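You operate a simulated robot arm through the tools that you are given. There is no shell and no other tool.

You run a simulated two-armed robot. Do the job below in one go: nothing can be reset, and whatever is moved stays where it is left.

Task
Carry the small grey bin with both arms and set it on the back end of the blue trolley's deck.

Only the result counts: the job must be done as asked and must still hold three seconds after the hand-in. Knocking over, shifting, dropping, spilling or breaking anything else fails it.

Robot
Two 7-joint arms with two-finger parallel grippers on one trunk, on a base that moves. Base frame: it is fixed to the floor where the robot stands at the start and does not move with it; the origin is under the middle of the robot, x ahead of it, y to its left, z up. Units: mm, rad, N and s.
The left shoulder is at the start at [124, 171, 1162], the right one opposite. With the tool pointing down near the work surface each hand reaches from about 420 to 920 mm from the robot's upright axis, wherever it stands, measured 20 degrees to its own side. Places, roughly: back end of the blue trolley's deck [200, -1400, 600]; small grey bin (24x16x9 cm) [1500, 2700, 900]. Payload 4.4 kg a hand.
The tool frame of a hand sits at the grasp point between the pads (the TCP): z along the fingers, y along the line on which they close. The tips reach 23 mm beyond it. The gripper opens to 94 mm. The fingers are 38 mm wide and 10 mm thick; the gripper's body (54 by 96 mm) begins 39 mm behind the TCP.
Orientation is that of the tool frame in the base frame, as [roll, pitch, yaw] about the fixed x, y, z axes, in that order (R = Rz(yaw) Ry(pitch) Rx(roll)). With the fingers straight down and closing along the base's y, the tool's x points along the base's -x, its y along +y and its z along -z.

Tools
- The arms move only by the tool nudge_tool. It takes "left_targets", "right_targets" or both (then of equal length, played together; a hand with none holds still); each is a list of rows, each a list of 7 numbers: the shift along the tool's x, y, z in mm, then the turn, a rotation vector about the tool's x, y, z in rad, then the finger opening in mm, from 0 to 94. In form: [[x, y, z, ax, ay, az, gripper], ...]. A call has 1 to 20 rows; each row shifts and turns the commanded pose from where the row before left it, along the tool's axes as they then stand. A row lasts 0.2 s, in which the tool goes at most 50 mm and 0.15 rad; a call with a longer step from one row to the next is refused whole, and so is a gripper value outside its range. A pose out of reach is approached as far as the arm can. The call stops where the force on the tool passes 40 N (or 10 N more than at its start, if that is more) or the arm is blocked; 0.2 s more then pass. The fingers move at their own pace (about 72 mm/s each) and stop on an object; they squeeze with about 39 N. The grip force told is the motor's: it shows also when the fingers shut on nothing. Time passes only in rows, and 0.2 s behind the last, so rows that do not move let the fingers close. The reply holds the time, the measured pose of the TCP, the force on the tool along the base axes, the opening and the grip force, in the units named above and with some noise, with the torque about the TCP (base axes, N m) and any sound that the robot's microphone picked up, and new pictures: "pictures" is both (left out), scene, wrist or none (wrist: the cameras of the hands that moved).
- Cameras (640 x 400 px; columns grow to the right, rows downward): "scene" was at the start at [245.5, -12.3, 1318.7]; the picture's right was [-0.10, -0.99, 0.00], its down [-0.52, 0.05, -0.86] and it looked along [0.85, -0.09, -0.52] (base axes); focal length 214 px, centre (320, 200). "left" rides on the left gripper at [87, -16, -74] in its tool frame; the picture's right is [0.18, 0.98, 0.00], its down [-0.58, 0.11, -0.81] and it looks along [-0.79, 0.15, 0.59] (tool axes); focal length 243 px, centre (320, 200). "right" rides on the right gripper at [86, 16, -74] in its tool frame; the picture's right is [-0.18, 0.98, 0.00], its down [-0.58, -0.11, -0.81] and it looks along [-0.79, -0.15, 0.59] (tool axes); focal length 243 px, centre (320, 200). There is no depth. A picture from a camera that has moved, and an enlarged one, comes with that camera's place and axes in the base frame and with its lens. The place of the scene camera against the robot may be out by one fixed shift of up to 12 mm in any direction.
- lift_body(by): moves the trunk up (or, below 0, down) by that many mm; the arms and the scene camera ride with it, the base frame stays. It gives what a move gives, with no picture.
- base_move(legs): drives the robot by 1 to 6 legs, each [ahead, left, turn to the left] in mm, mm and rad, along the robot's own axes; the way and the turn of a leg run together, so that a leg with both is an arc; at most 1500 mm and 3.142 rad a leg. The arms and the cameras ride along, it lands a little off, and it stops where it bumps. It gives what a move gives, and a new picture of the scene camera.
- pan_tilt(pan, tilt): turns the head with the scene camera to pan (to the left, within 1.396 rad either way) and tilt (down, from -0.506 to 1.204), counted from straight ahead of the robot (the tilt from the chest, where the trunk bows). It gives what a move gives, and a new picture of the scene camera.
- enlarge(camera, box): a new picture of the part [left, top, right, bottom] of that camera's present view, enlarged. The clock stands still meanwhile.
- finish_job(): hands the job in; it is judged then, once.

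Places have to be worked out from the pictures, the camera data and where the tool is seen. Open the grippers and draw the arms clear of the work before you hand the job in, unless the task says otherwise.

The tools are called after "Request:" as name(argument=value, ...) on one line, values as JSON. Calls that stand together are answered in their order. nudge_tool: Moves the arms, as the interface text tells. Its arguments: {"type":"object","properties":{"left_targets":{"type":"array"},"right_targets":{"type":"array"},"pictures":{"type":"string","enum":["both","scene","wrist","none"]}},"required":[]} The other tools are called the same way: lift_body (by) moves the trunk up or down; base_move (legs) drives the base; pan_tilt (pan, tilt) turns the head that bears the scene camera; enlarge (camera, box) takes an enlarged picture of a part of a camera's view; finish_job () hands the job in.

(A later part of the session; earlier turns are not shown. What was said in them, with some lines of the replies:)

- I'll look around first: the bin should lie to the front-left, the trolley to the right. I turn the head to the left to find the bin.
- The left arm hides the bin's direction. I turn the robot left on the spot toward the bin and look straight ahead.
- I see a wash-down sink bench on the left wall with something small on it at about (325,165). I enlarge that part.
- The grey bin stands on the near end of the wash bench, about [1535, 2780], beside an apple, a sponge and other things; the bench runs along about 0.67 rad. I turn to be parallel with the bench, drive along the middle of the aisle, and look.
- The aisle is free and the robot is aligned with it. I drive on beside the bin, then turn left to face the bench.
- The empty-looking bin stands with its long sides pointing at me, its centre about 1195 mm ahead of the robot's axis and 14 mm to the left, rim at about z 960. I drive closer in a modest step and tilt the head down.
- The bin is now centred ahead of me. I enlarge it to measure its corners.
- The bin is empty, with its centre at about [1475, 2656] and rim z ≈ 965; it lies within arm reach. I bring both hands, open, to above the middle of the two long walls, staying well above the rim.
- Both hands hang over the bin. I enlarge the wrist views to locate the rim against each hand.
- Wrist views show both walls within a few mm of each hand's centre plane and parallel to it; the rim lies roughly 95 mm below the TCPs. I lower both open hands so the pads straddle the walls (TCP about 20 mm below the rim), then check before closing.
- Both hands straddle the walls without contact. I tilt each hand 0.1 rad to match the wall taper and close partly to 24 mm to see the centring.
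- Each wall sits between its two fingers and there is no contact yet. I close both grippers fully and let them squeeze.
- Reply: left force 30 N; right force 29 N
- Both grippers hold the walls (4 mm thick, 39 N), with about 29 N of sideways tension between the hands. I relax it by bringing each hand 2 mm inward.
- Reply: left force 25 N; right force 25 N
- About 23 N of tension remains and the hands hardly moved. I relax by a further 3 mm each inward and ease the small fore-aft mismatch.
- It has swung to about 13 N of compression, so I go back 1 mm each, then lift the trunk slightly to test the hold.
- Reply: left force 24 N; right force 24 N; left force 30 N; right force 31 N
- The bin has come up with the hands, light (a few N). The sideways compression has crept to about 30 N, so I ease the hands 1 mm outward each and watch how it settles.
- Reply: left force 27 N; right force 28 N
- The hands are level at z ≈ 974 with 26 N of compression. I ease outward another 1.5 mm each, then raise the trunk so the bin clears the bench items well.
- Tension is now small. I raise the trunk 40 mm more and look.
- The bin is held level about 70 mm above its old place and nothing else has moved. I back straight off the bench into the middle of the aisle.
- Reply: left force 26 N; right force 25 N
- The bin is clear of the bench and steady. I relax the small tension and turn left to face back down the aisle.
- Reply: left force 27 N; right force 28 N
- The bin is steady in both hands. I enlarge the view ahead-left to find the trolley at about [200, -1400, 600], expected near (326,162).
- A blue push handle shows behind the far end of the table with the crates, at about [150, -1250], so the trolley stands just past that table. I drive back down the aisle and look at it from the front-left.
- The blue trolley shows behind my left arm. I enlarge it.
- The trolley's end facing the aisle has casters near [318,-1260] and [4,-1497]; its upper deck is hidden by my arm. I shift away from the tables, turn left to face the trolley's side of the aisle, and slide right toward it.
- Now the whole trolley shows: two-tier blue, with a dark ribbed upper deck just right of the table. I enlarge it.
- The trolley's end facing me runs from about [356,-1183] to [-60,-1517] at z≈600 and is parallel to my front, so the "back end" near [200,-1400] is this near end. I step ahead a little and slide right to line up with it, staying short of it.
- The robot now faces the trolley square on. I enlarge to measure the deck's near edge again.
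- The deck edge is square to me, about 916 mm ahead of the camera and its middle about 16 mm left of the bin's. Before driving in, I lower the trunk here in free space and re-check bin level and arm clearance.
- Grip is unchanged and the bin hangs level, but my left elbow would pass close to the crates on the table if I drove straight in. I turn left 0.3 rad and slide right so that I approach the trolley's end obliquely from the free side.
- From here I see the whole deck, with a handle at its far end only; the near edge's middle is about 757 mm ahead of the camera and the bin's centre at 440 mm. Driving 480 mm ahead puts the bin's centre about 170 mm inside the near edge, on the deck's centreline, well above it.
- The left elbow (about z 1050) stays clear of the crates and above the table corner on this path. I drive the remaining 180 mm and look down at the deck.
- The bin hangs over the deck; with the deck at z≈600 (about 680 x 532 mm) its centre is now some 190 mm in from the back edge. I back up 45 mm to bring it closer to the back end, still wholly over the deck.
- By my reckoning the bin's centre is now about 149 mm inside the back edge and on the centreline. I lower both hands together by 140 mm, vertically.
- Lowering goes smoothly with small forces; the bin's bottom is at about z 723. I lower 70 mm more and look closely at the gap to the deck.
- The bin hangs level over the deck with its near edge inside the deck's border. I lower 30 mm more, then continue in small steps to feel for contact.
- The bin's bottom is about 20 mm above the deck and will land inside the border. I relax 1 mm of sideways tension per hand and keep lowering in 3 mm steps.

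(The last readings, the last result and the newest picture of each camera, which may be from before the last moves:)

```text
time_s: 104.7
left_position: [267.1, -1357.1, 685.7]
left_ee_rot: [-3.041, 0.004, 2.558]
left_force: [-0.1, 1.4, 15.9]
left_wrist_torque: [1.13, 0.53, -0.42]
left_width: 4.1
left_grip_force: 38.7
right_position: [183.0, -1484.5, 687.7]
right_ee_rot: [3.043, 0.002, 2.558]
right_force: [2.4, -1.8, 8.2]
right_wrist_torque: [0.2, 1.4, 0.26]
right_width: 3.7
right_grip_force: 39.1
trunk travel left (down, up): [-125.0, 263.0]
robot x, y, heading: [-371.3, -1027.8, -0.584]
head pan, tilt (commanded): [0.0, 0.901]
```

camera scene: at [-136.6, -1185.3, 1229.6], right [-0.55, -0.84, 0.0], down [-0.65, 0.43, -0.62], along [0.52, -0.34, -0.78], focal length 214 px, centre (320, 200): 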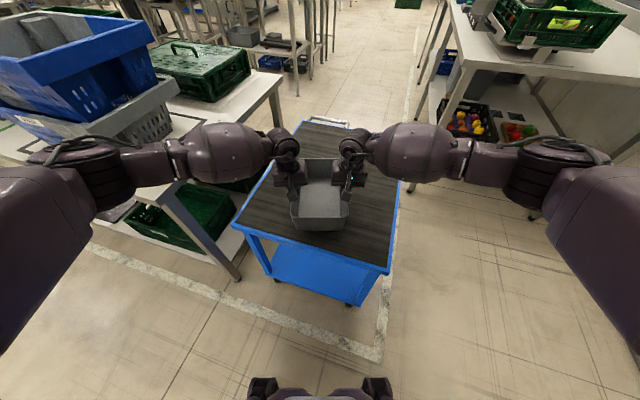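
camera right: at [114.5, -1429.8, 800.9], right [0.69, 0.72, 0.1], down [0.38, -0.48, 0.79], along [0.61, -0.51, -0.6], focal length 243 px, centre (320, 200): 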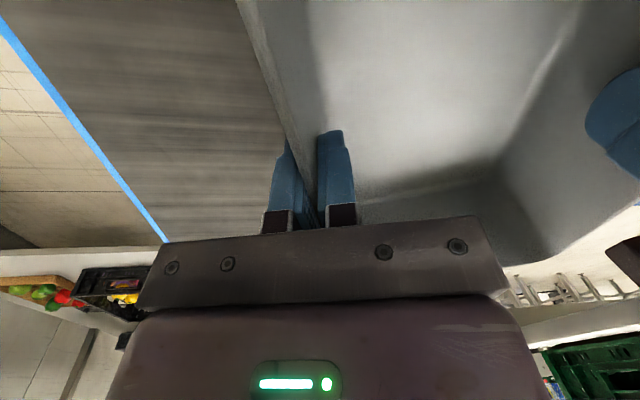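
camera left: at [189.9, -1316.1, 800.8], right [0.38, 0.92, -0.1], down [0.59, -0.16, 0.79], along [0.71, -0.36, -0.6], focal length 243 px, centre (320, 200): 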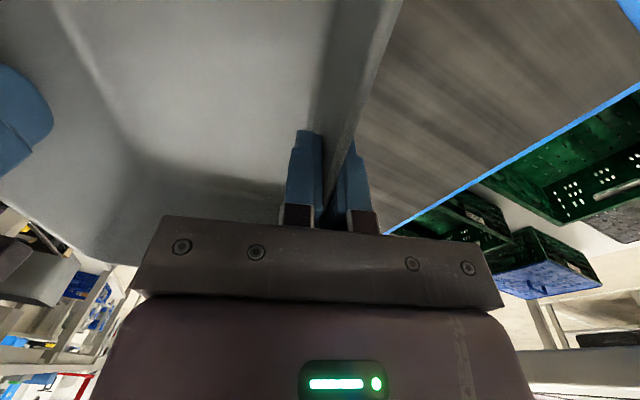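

Both hands feel the deck (upward 16 N and 8 N at TCP z ≈ 686). I check the picture and relieve the downward press by about 2 mm before opening.

Request:
nudge_tool(left_targets=[[0, -0.2, -2.2, 0, 0, 0, 0], [0, 0, 0, 0, 0, 0, 0]], right_targets=[[0, 0.1, -1.2, 0, 0, 0, 0], [0, 0, 0, 0, 0, 0, 0]], pictures="both")

Request:
enlarge(camera="scene", box=[250, 150, 390, 290])

```text
time_s: 105.3
left_position: [267.1, -1356.7, 686.5]
left_ee_rot: [-3.043, 0.003, 2.559]
left_force: [4.7, 0.1, 4.0]
left_wrist_torque: [0.0, -1.22, -0.13]
left_width: 3.7
left_grip_force: 38.9
right_position: [182.2, -1484.1, 685.5]
right_ee_rot: [3.042, 0.004, 2.557]
right_force: [-2.6, -5.4, 13.5]
right_wrist_torque: [-0.77, 0.01, 0.05]
right_width: 3.4
right_grip_force: 38.9
trunk travel left (down, up): [-125.0, 263.0]
robot x, y, heading: [-371.6, -1026.7, -0.583]
head pan, tilt (commanded): [0.0, 0.901]
camera scene: at [-138.1, -1184.5, 1230.3], right [-0.55, -0.83, 0.0], down [-0.65, 0.43, -0.62], along [0.52, -0.34, -0.78], focal length 214 px, centre (320, 200)
camera right: at [114.4, -1429.7, 761.7], right [0.69, 0.71, 0.1], down [0.38, -0.48, 0.79], along [0.61, -0.51, -0.6], focal length 243 px, centre (320, 200)
camera left: at [189.8, -1316.6, 761.6], right [0.38, 0.92, -0.1], down [0.59, -0.16, 0.79], along [0.71, -0.36, -0.6], focal length 243 px, centre (320, 200)
```

scene: 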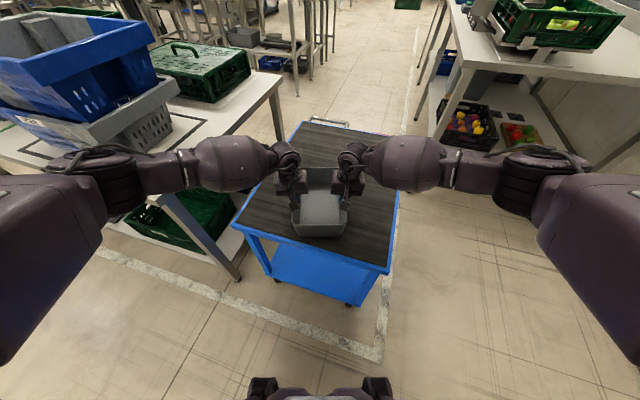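
right: 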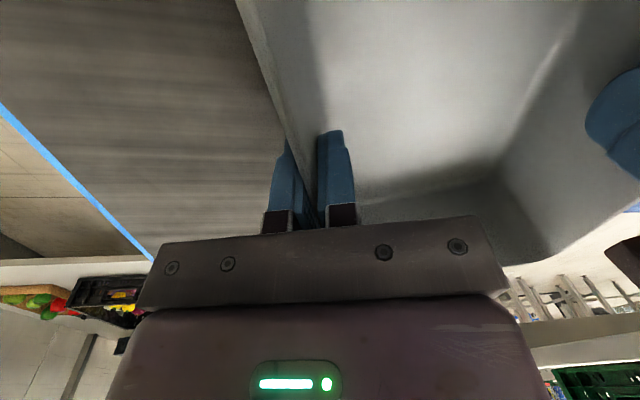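
left: 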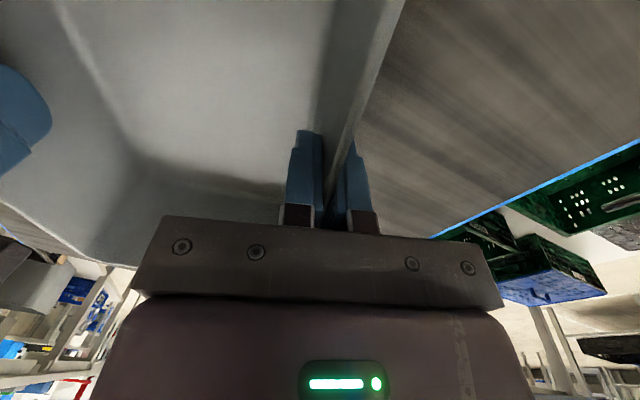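

```text
2.86 times, centred on (320, 220) of scene
camera zoom: at [-138.1, -1184.5, 1230.3], right [-0.55, -0.83, 0.0], down [-0.65, 0.43, -0.62], along [0.52, -0.34, -0.78], focal length 613 px, centre (320, 143)
```

zoom: 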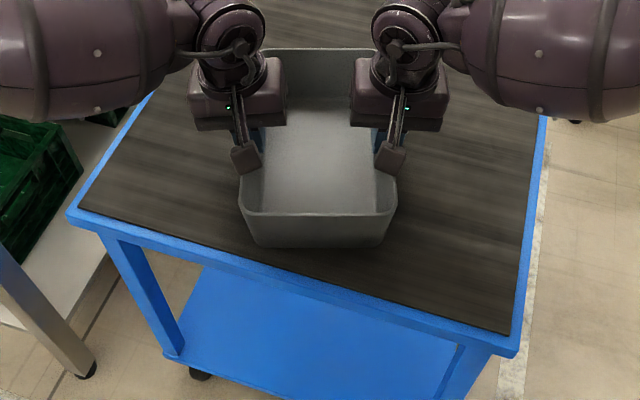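

The bin sits flat on the deck, fully inside the border. I open both grippers to 60 mm without moving the hands.

Request:
nudge_tool(left_targets=[[0, 0, 0, 0, 0, 0, 20], [0, 0, 0, 0, 0, 0, 40], [0, 0, 0, 0, 0, 0, 60], [0, 0, 0, 0, 0, 0, 60]], right_targets=[[0, 0, 0, 0, 0, 0, 20], [0, 0, 0, 0, 0, 0, 40], [0, 0, 0, 0, 0, 0, 60], [0, 0, 0, 0, 0, 0, 60]], pictures="both")

Request:
enlarge(camera="scene", box=[250, 150, 390, 290])

```text
time_s: 106.3
left_position: [267.7, -1357.4, 685.8]
left_ee_rot: [-3.043, 0.0, 2.558]
left_force: [0.9, -0.5, -0.1]
left_wrist_torque: [0.02, -0.01, 0.0]
left_width: 59.8
left_grip_force: 0.0
right_position: [180.9, -1483.3, 684.6]
right_ee_rot: [3.042, 0.0, 2.559]
right_force: [-1.1, -0.7, -0.6]
right_wrist_torque: [0.03, -0.03, 0.01]
right_width: 59.8
right_grip_force: 0.1
trunk travel left (down, up): [-125.0, 263.0]
robot x, y, heading: [-372.0, -1026.7, -0.586]
head pan, tilt (commanded): [0.0, 0.901]
camera scene: at [-137.0, -1185.0, 1229.8], right [-0.55, -0.84, 0.0], down [-0.65, 0.43, -0.62], along [0.52, -0.34, -0.78], focal length 214 px, centre (320, 200)
camera right: at [114.5, -1429.0, 760.0], right [0.69, 0.71, 0.1], down [0.38, -0.48, 0.79], along [0.61, -0.51, -0.6], focal length 243 px, centre (320, 200)
camera left: at [189.7, -1316.9, 760.8], right [0.38, 0.92, -0.1], down [0.59, -0.16, 0.79], along [0.71, -0.36, -0.6], focal length 243 px, centre (320, 200)
```

scene: 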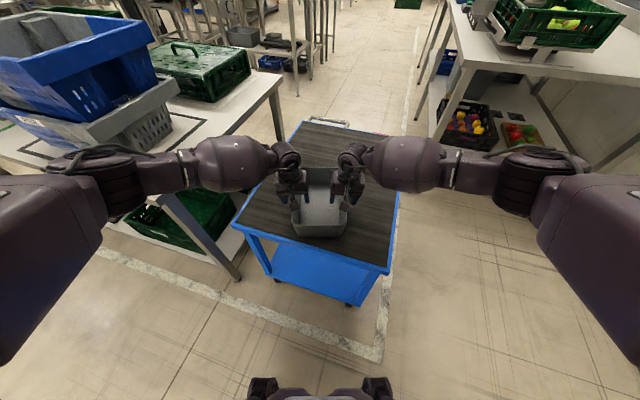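
right: 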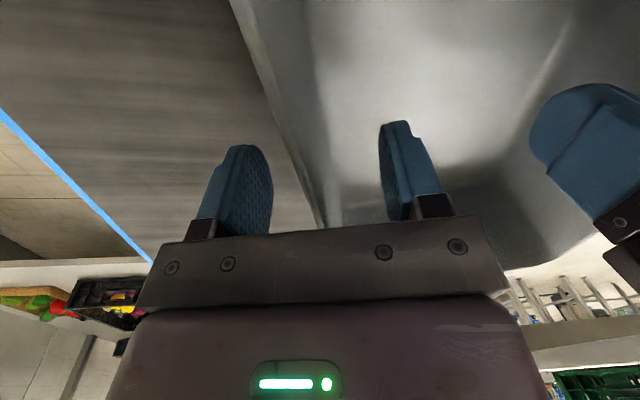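
left: 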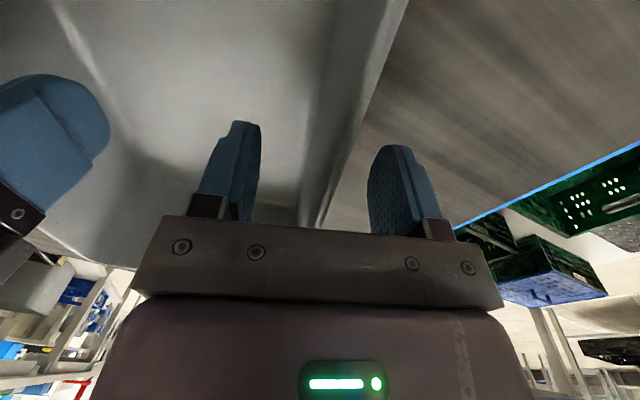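

```text
2.86 times, centred on (320, 220) of scene
camera zoom: at [-137.0, -1185.0, 1229.8], right [-0.55, -0.84, 0.0], down [-0.65, 0.43, -0.62], along [0.52, -0.34, -0.78], focal length 613 px, centre (320, 143)
```

zoom: 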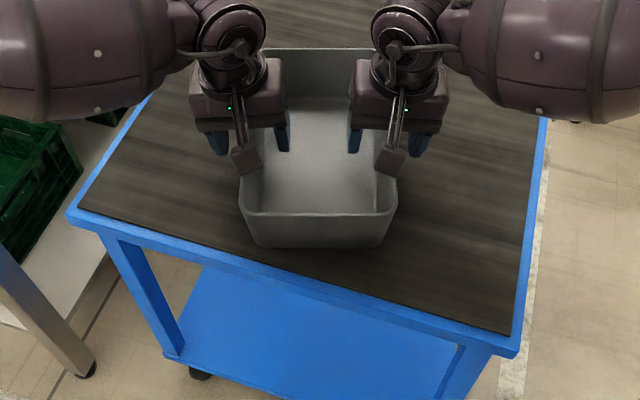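

The fingers are off the walls, forces are zero, and the bin has not moved. I raise both open hands straight up out of the bin.

Request:
nudge_tool(left_targets=[[0, -1.0, -9.95, 0, 0, 0, 60], [0, -1.0, -9.95, 0, 0, 0, 60], [0, -1.0, -9.95, 0, 0, 0, 60], [0, -1.0, -9.95, 0, 0, 0, 60], [0, -1.0, -9.95, 0, 0, 0, 60], [0, -1.0, -9.95, 0, 0, 0, 60], [0, -2.0, -19.9, 0, 0, 0, 60], [0, -2.0, -19.9, 0, 0, 0, 60], [0, -2.0, -19.9, 0, 0, 0, 60], [0, -2.0, -19.9, 0, 0, 0, 60], [0, -2.0, -19.9, 0, 0, 0, 60], [0, -2.0, -19.9, 0, 0, 0, 60], [0, -2.0, -19.9, 0, 0, 0, 60]], right_targets=[[0, 1.0, -9.95, 0, 0, 0, 60], [0, 1.0, -9.95, 0, 0, 0, 60], [0, 1.0, -9.95, 0, 0, 0, 60], [0, 1.0, -9.95, 0, 0, 0, 60], [0, 1.0, -9.95, 0, 0, 0, 60], [0, 1.0, -9.95, 0, 0, 0, 60], [0, 2.0, -19.9, 0, 0, 0, 60], [0, 2.0, -19.9, 0, 0, 0, 60], [0, 2.0, -19.9, 0, 0, 0, 60], [0, 2.0, -19.9, 0, 0, 0, 60], [0, 2.0, -19.9, 0, 0, 0, 60], [0, 2.0, -19.9, 0, 0, 0, 60], [0, 2.0, -19.9, 0, 0, 0, 60]], pictures="both")

Request:
enlarge(camera="scene", box=[230, 110, 410, 300])

```text
time_s: 109.1
left_position: [265.9, -1358.3, 886.2]
left_ee_rot: [-3.042, 0.001, 2.559]
left_force: [-0.4, 0.2, -0.2]
left_wrist_torque: [0.0, 0.0, 0.01]
left_width: 60.1
left_grip_force: 0.0
right_position: [183.0, -1483.8, 884.9]
right_ee_rot: [3.041, -0.001, 2.559]
right_force: [0.6, 0.0, -0.3]
right_wrist_torque: [-0.01, 0.0, -0.02]
right_width: 59.8
right_grip_force: 0.1
trunk travel left (down, up): [-125.0, 263.0]
robot x, y, heading: [-372.2, -1025.3, -0.581]
head pan, tilt (commanded): [0.0, 0.901]
camera scene: at [-137.7, -1184.6, 1230.2], right [-0.55, -0.84, 0.0], down [-0.65, 0.43, -0.62], along [0.52, -0.34, -0.78], focal length 214 px, centre (320, 200)
camera right: at [115.3, -1428.9, 960.9], right [0.69, 0.71, 0.1], down [0.38, -0.48, 0.79], along [0.61, -0.51, -0.6], focal length 243 px, centre (320, 200)
camera left: at [188.9, -1317.1, 962.1], right [0.38, 0.92, -0.1], down [0.59, -0.16, 0.79], along [0.71, -0.36, -0.6], focal length 243 px, centre (320, 200)
```

scene: 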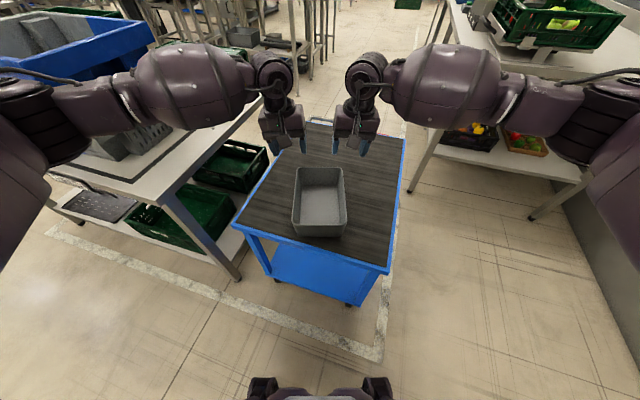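
right: 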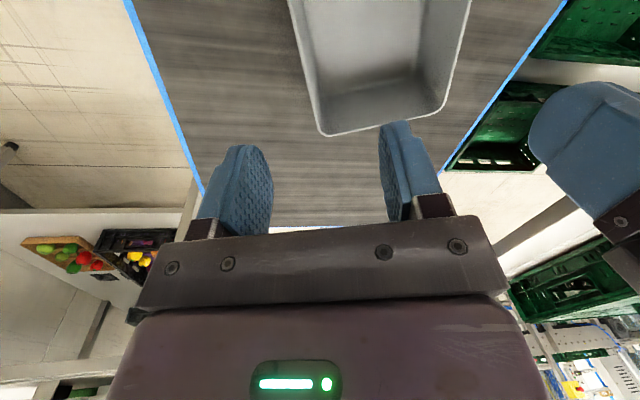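
left: 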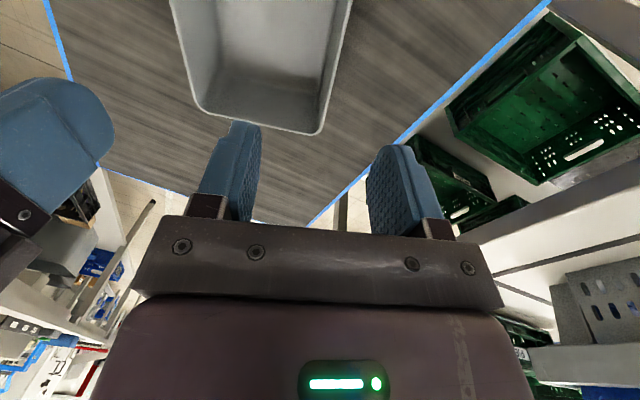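

```text
2.11 times, centred on (320, 205) of scene
camera zoom: at [-137.7, -1184.6, 1230.2], right [-0.55, -0.84, 0.0], down [-0.65, 0.43, -0.62], along [0.52, -0.34, -0.78], focal length 452 px, centre (320, 190)
```

zoom: 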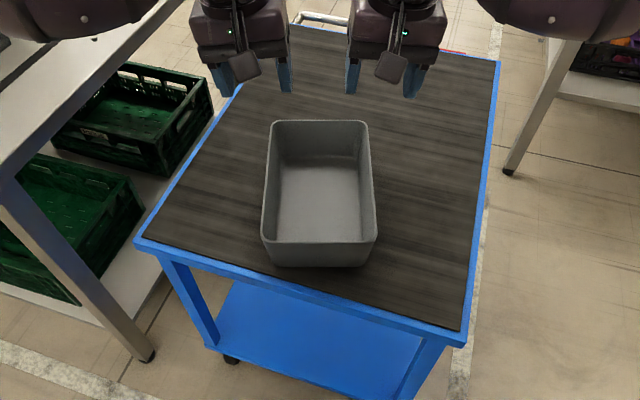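

The bin stands alone and level on the deck's near end. I take a closer look at the far end of the deck to be sure which end is which.

Request:
enlarge(camera="scene", box=[300, 100, 420, 180])

Request:
enlarge(camera="scene", box=[270, 150, 370, 250])

```text
5.00 times, centred on (360, 140) of scene
camera zoom: at [-137.7, -1184.6, 1230.2], right [-0.55, -0.84, 0.0], down [-0.65, 0.43, -0.62], along [0.52, -0.34, -0.78], focal length 1072 px, centre (120, 500)
```

zoom: 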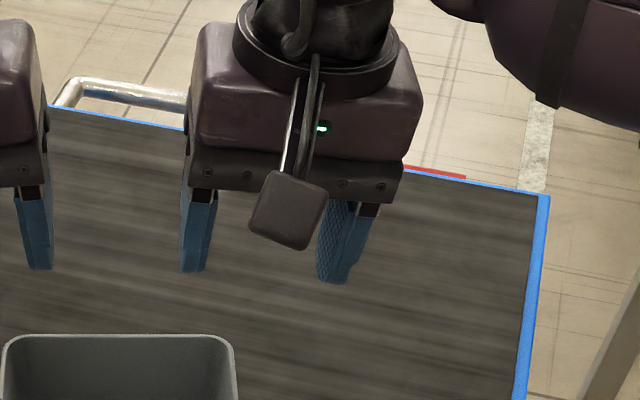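

```text
4.00 times, centred on (320, 200) of scene
camera zoom: at [-137.7, -1184.6, 1230.2], right [-0.55, -0.84, 0.0], down [-0.65, 0.43, -0.62], along [0.52, -0.34, -0.78], focal length 858 px, centre (320, 200)
```

zoom: 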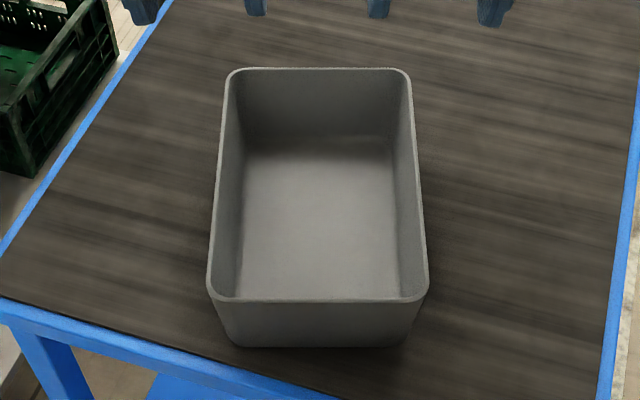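

The near end matches the given place: the bin's centre is at about [235, -1428], close to [200, -1400]. I back the robot off 300 mm so that the arms are clear of the trolley.

Request:
base_move(legs=[[-300, 0, 0]])

Request:
enlarge(camera="scene", box=[200, 60, 440, 260])

```text
time_s: 111.2
left_position: [15.0, -1192.9, 884.4]
left_ee_rot: [-3.041, -0.001, 2.558]
left_force: [-0.5, 0.4, -0.1]
left_wrist_torque: [0.02, 0.0, 0.03]
left_width: 60.2
left_grip_force: 0.1
right_position: [-69.4, -1319.0, 884.5]
right_ee_rot: [3.041, 0.0, 2.555]
right_force: [0.5, 0.6, -0.5]
right_wrist_torque: [-0.01, 0.0, 0.03]
right_width: 59.9
right_grip_force: 0.0
trunk travel left (down, up): [-125.0, 263.0]
robot x, y, heading: [-624.0, -865.1, -0.586]
head pan, tilt (commanded): [0.0, 0.901]
camera scene: at [-388.4, -1019.7, 1229.9], right [-0.55, -0.83, 0.0], down [-0.65, 0.43, -0.62], along [0.52, -0.34, -0.78], focal length 214 px, centre (320, 200)
```

scene: 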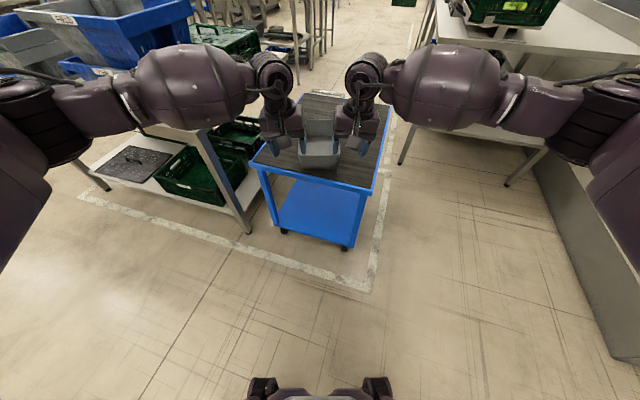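

```text
2.00 times, centred on (320, 160) of scene
camera zoom: at [-388.4, -1019.7, 1229.9], right [-0.55, -0.83, 0.0], down [-0.65, 0.43, -0.62], along [0.52, -0.34, -0.78], focal length 429 px, centre (320, 280)
```

zoom: 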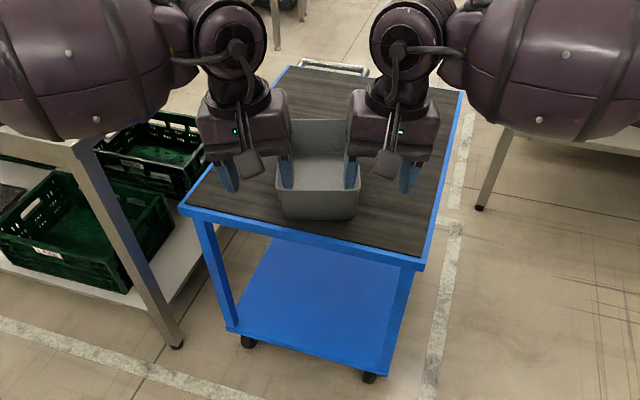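

The bin rests on the trolley's back end, the trolley stands where it was, and the hands are clear. I open the grippers fully and draw the hands a little further up and back.

Request:
nudge_tool(left_targets=[[10, 0, -20, 0, 0, 0, 94], [10, 0, -20, 0, 0, 0, 94], [10, 0, -20, 0, 0, 0, 94], [10, 0, -20, 0, 0, 0, 94], [0, 0, 0, 0, 0, 0, 94]], right_targets=[[10, 0, -20, 0, 0, 0, 94], [10, 0, -20, 0, 0, 0, 94], [10, 0, -20, 0, 0, 0, 94], [10, 0, -20, 0, 0, 0, 94], [0, 0, 0, 0, 0, 0, 94]], pictures="scene")

Request:
enlarge(camera="scene", box=[230, 80, 410, 260])

```text
time_s: 112.4
left_position: [-13.7, -1164.1, 963.7]
left_ee_rot: [-3.042, 0.0, 2.558]
left_force: [0.3, 0.1, 0.5]
left_wrist_torque: [0.0, -0.02, 0.01]
left_width: 93.9
left_grip_force: 0.0
right_position: [-105.9, -1304.1, 963.4]
right_ee_rot: [3.043, -0.003, 2.558]
right_force: [1.2, 0.8, -0.2]
right_wrist_torque: [0.0, 0.01, 0.01]
right_width: 93.8
right_grip_force: 0.1
trunk travel left (down, up): [-125.0, 263.0]
robot x, y, heading: [-626.8, -863.0, -0.583]
head pan, tilt (commanded): [0.0, 0.901]
camera scene: at [-387.5, -1020.3, 1229.4], right [-0.55, -0.83, 0.0], down [-0.65, 0.43, -0.62], along [0.52, -0.34, -0.78], focal length 214 px, centre (320, 200)
```

scene: 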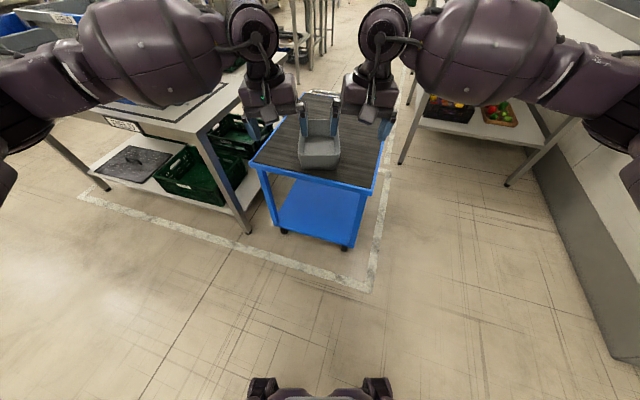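

```text
2.22 times, centred on (320, 170) of scene
camera zoom: at [-387.5, -1020.3, 1229.4], right [-0.55, -0.83, 0.0], down [-0.65, 0.43, -0.62], along [0.52, -0.34, -0.78], focal length 477 px, centre (320, 267)
```

zoom: 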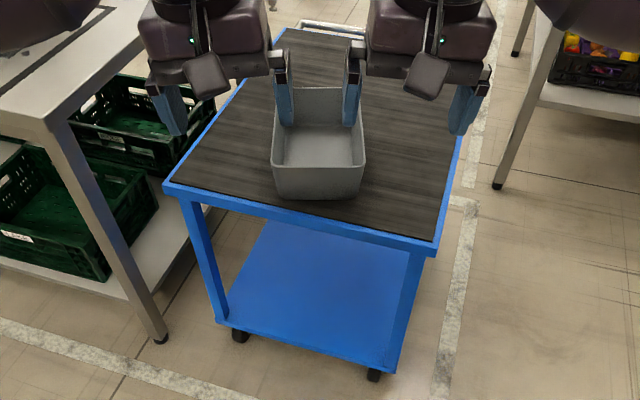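

The bin stands upright on the trolley's back end. The grippers are open, the arms are clear, and nothing else has been disturbed, so I hand the job in.

Request:
finish_job()

```text
The job is handed in.
```

I carried the small grey bin with both arms and set it on the near end of the blue trolley's deck, then handed the job in; no verdict has come back.

- **Position:** the bin's centre is at about [235, -1428], close to the place you gave for the back end, [200, -1400]. It sits on the deck's centreline, wholly inside the border and turned about 0.3 rad from the trolley's axis.
- **Which end:** I took the near end as the back because it matches your coordinates. The far end has a handle-like bracket and its centre is about 600 mm from the place you gave.
- **Surroundings:** the trolley stayed where it was, and I saw nothing else shifted or knocked, at the bench or along the way.
- **Hand-in state:** both grippers are fully open and the arms are drawn up and back from the trolley.
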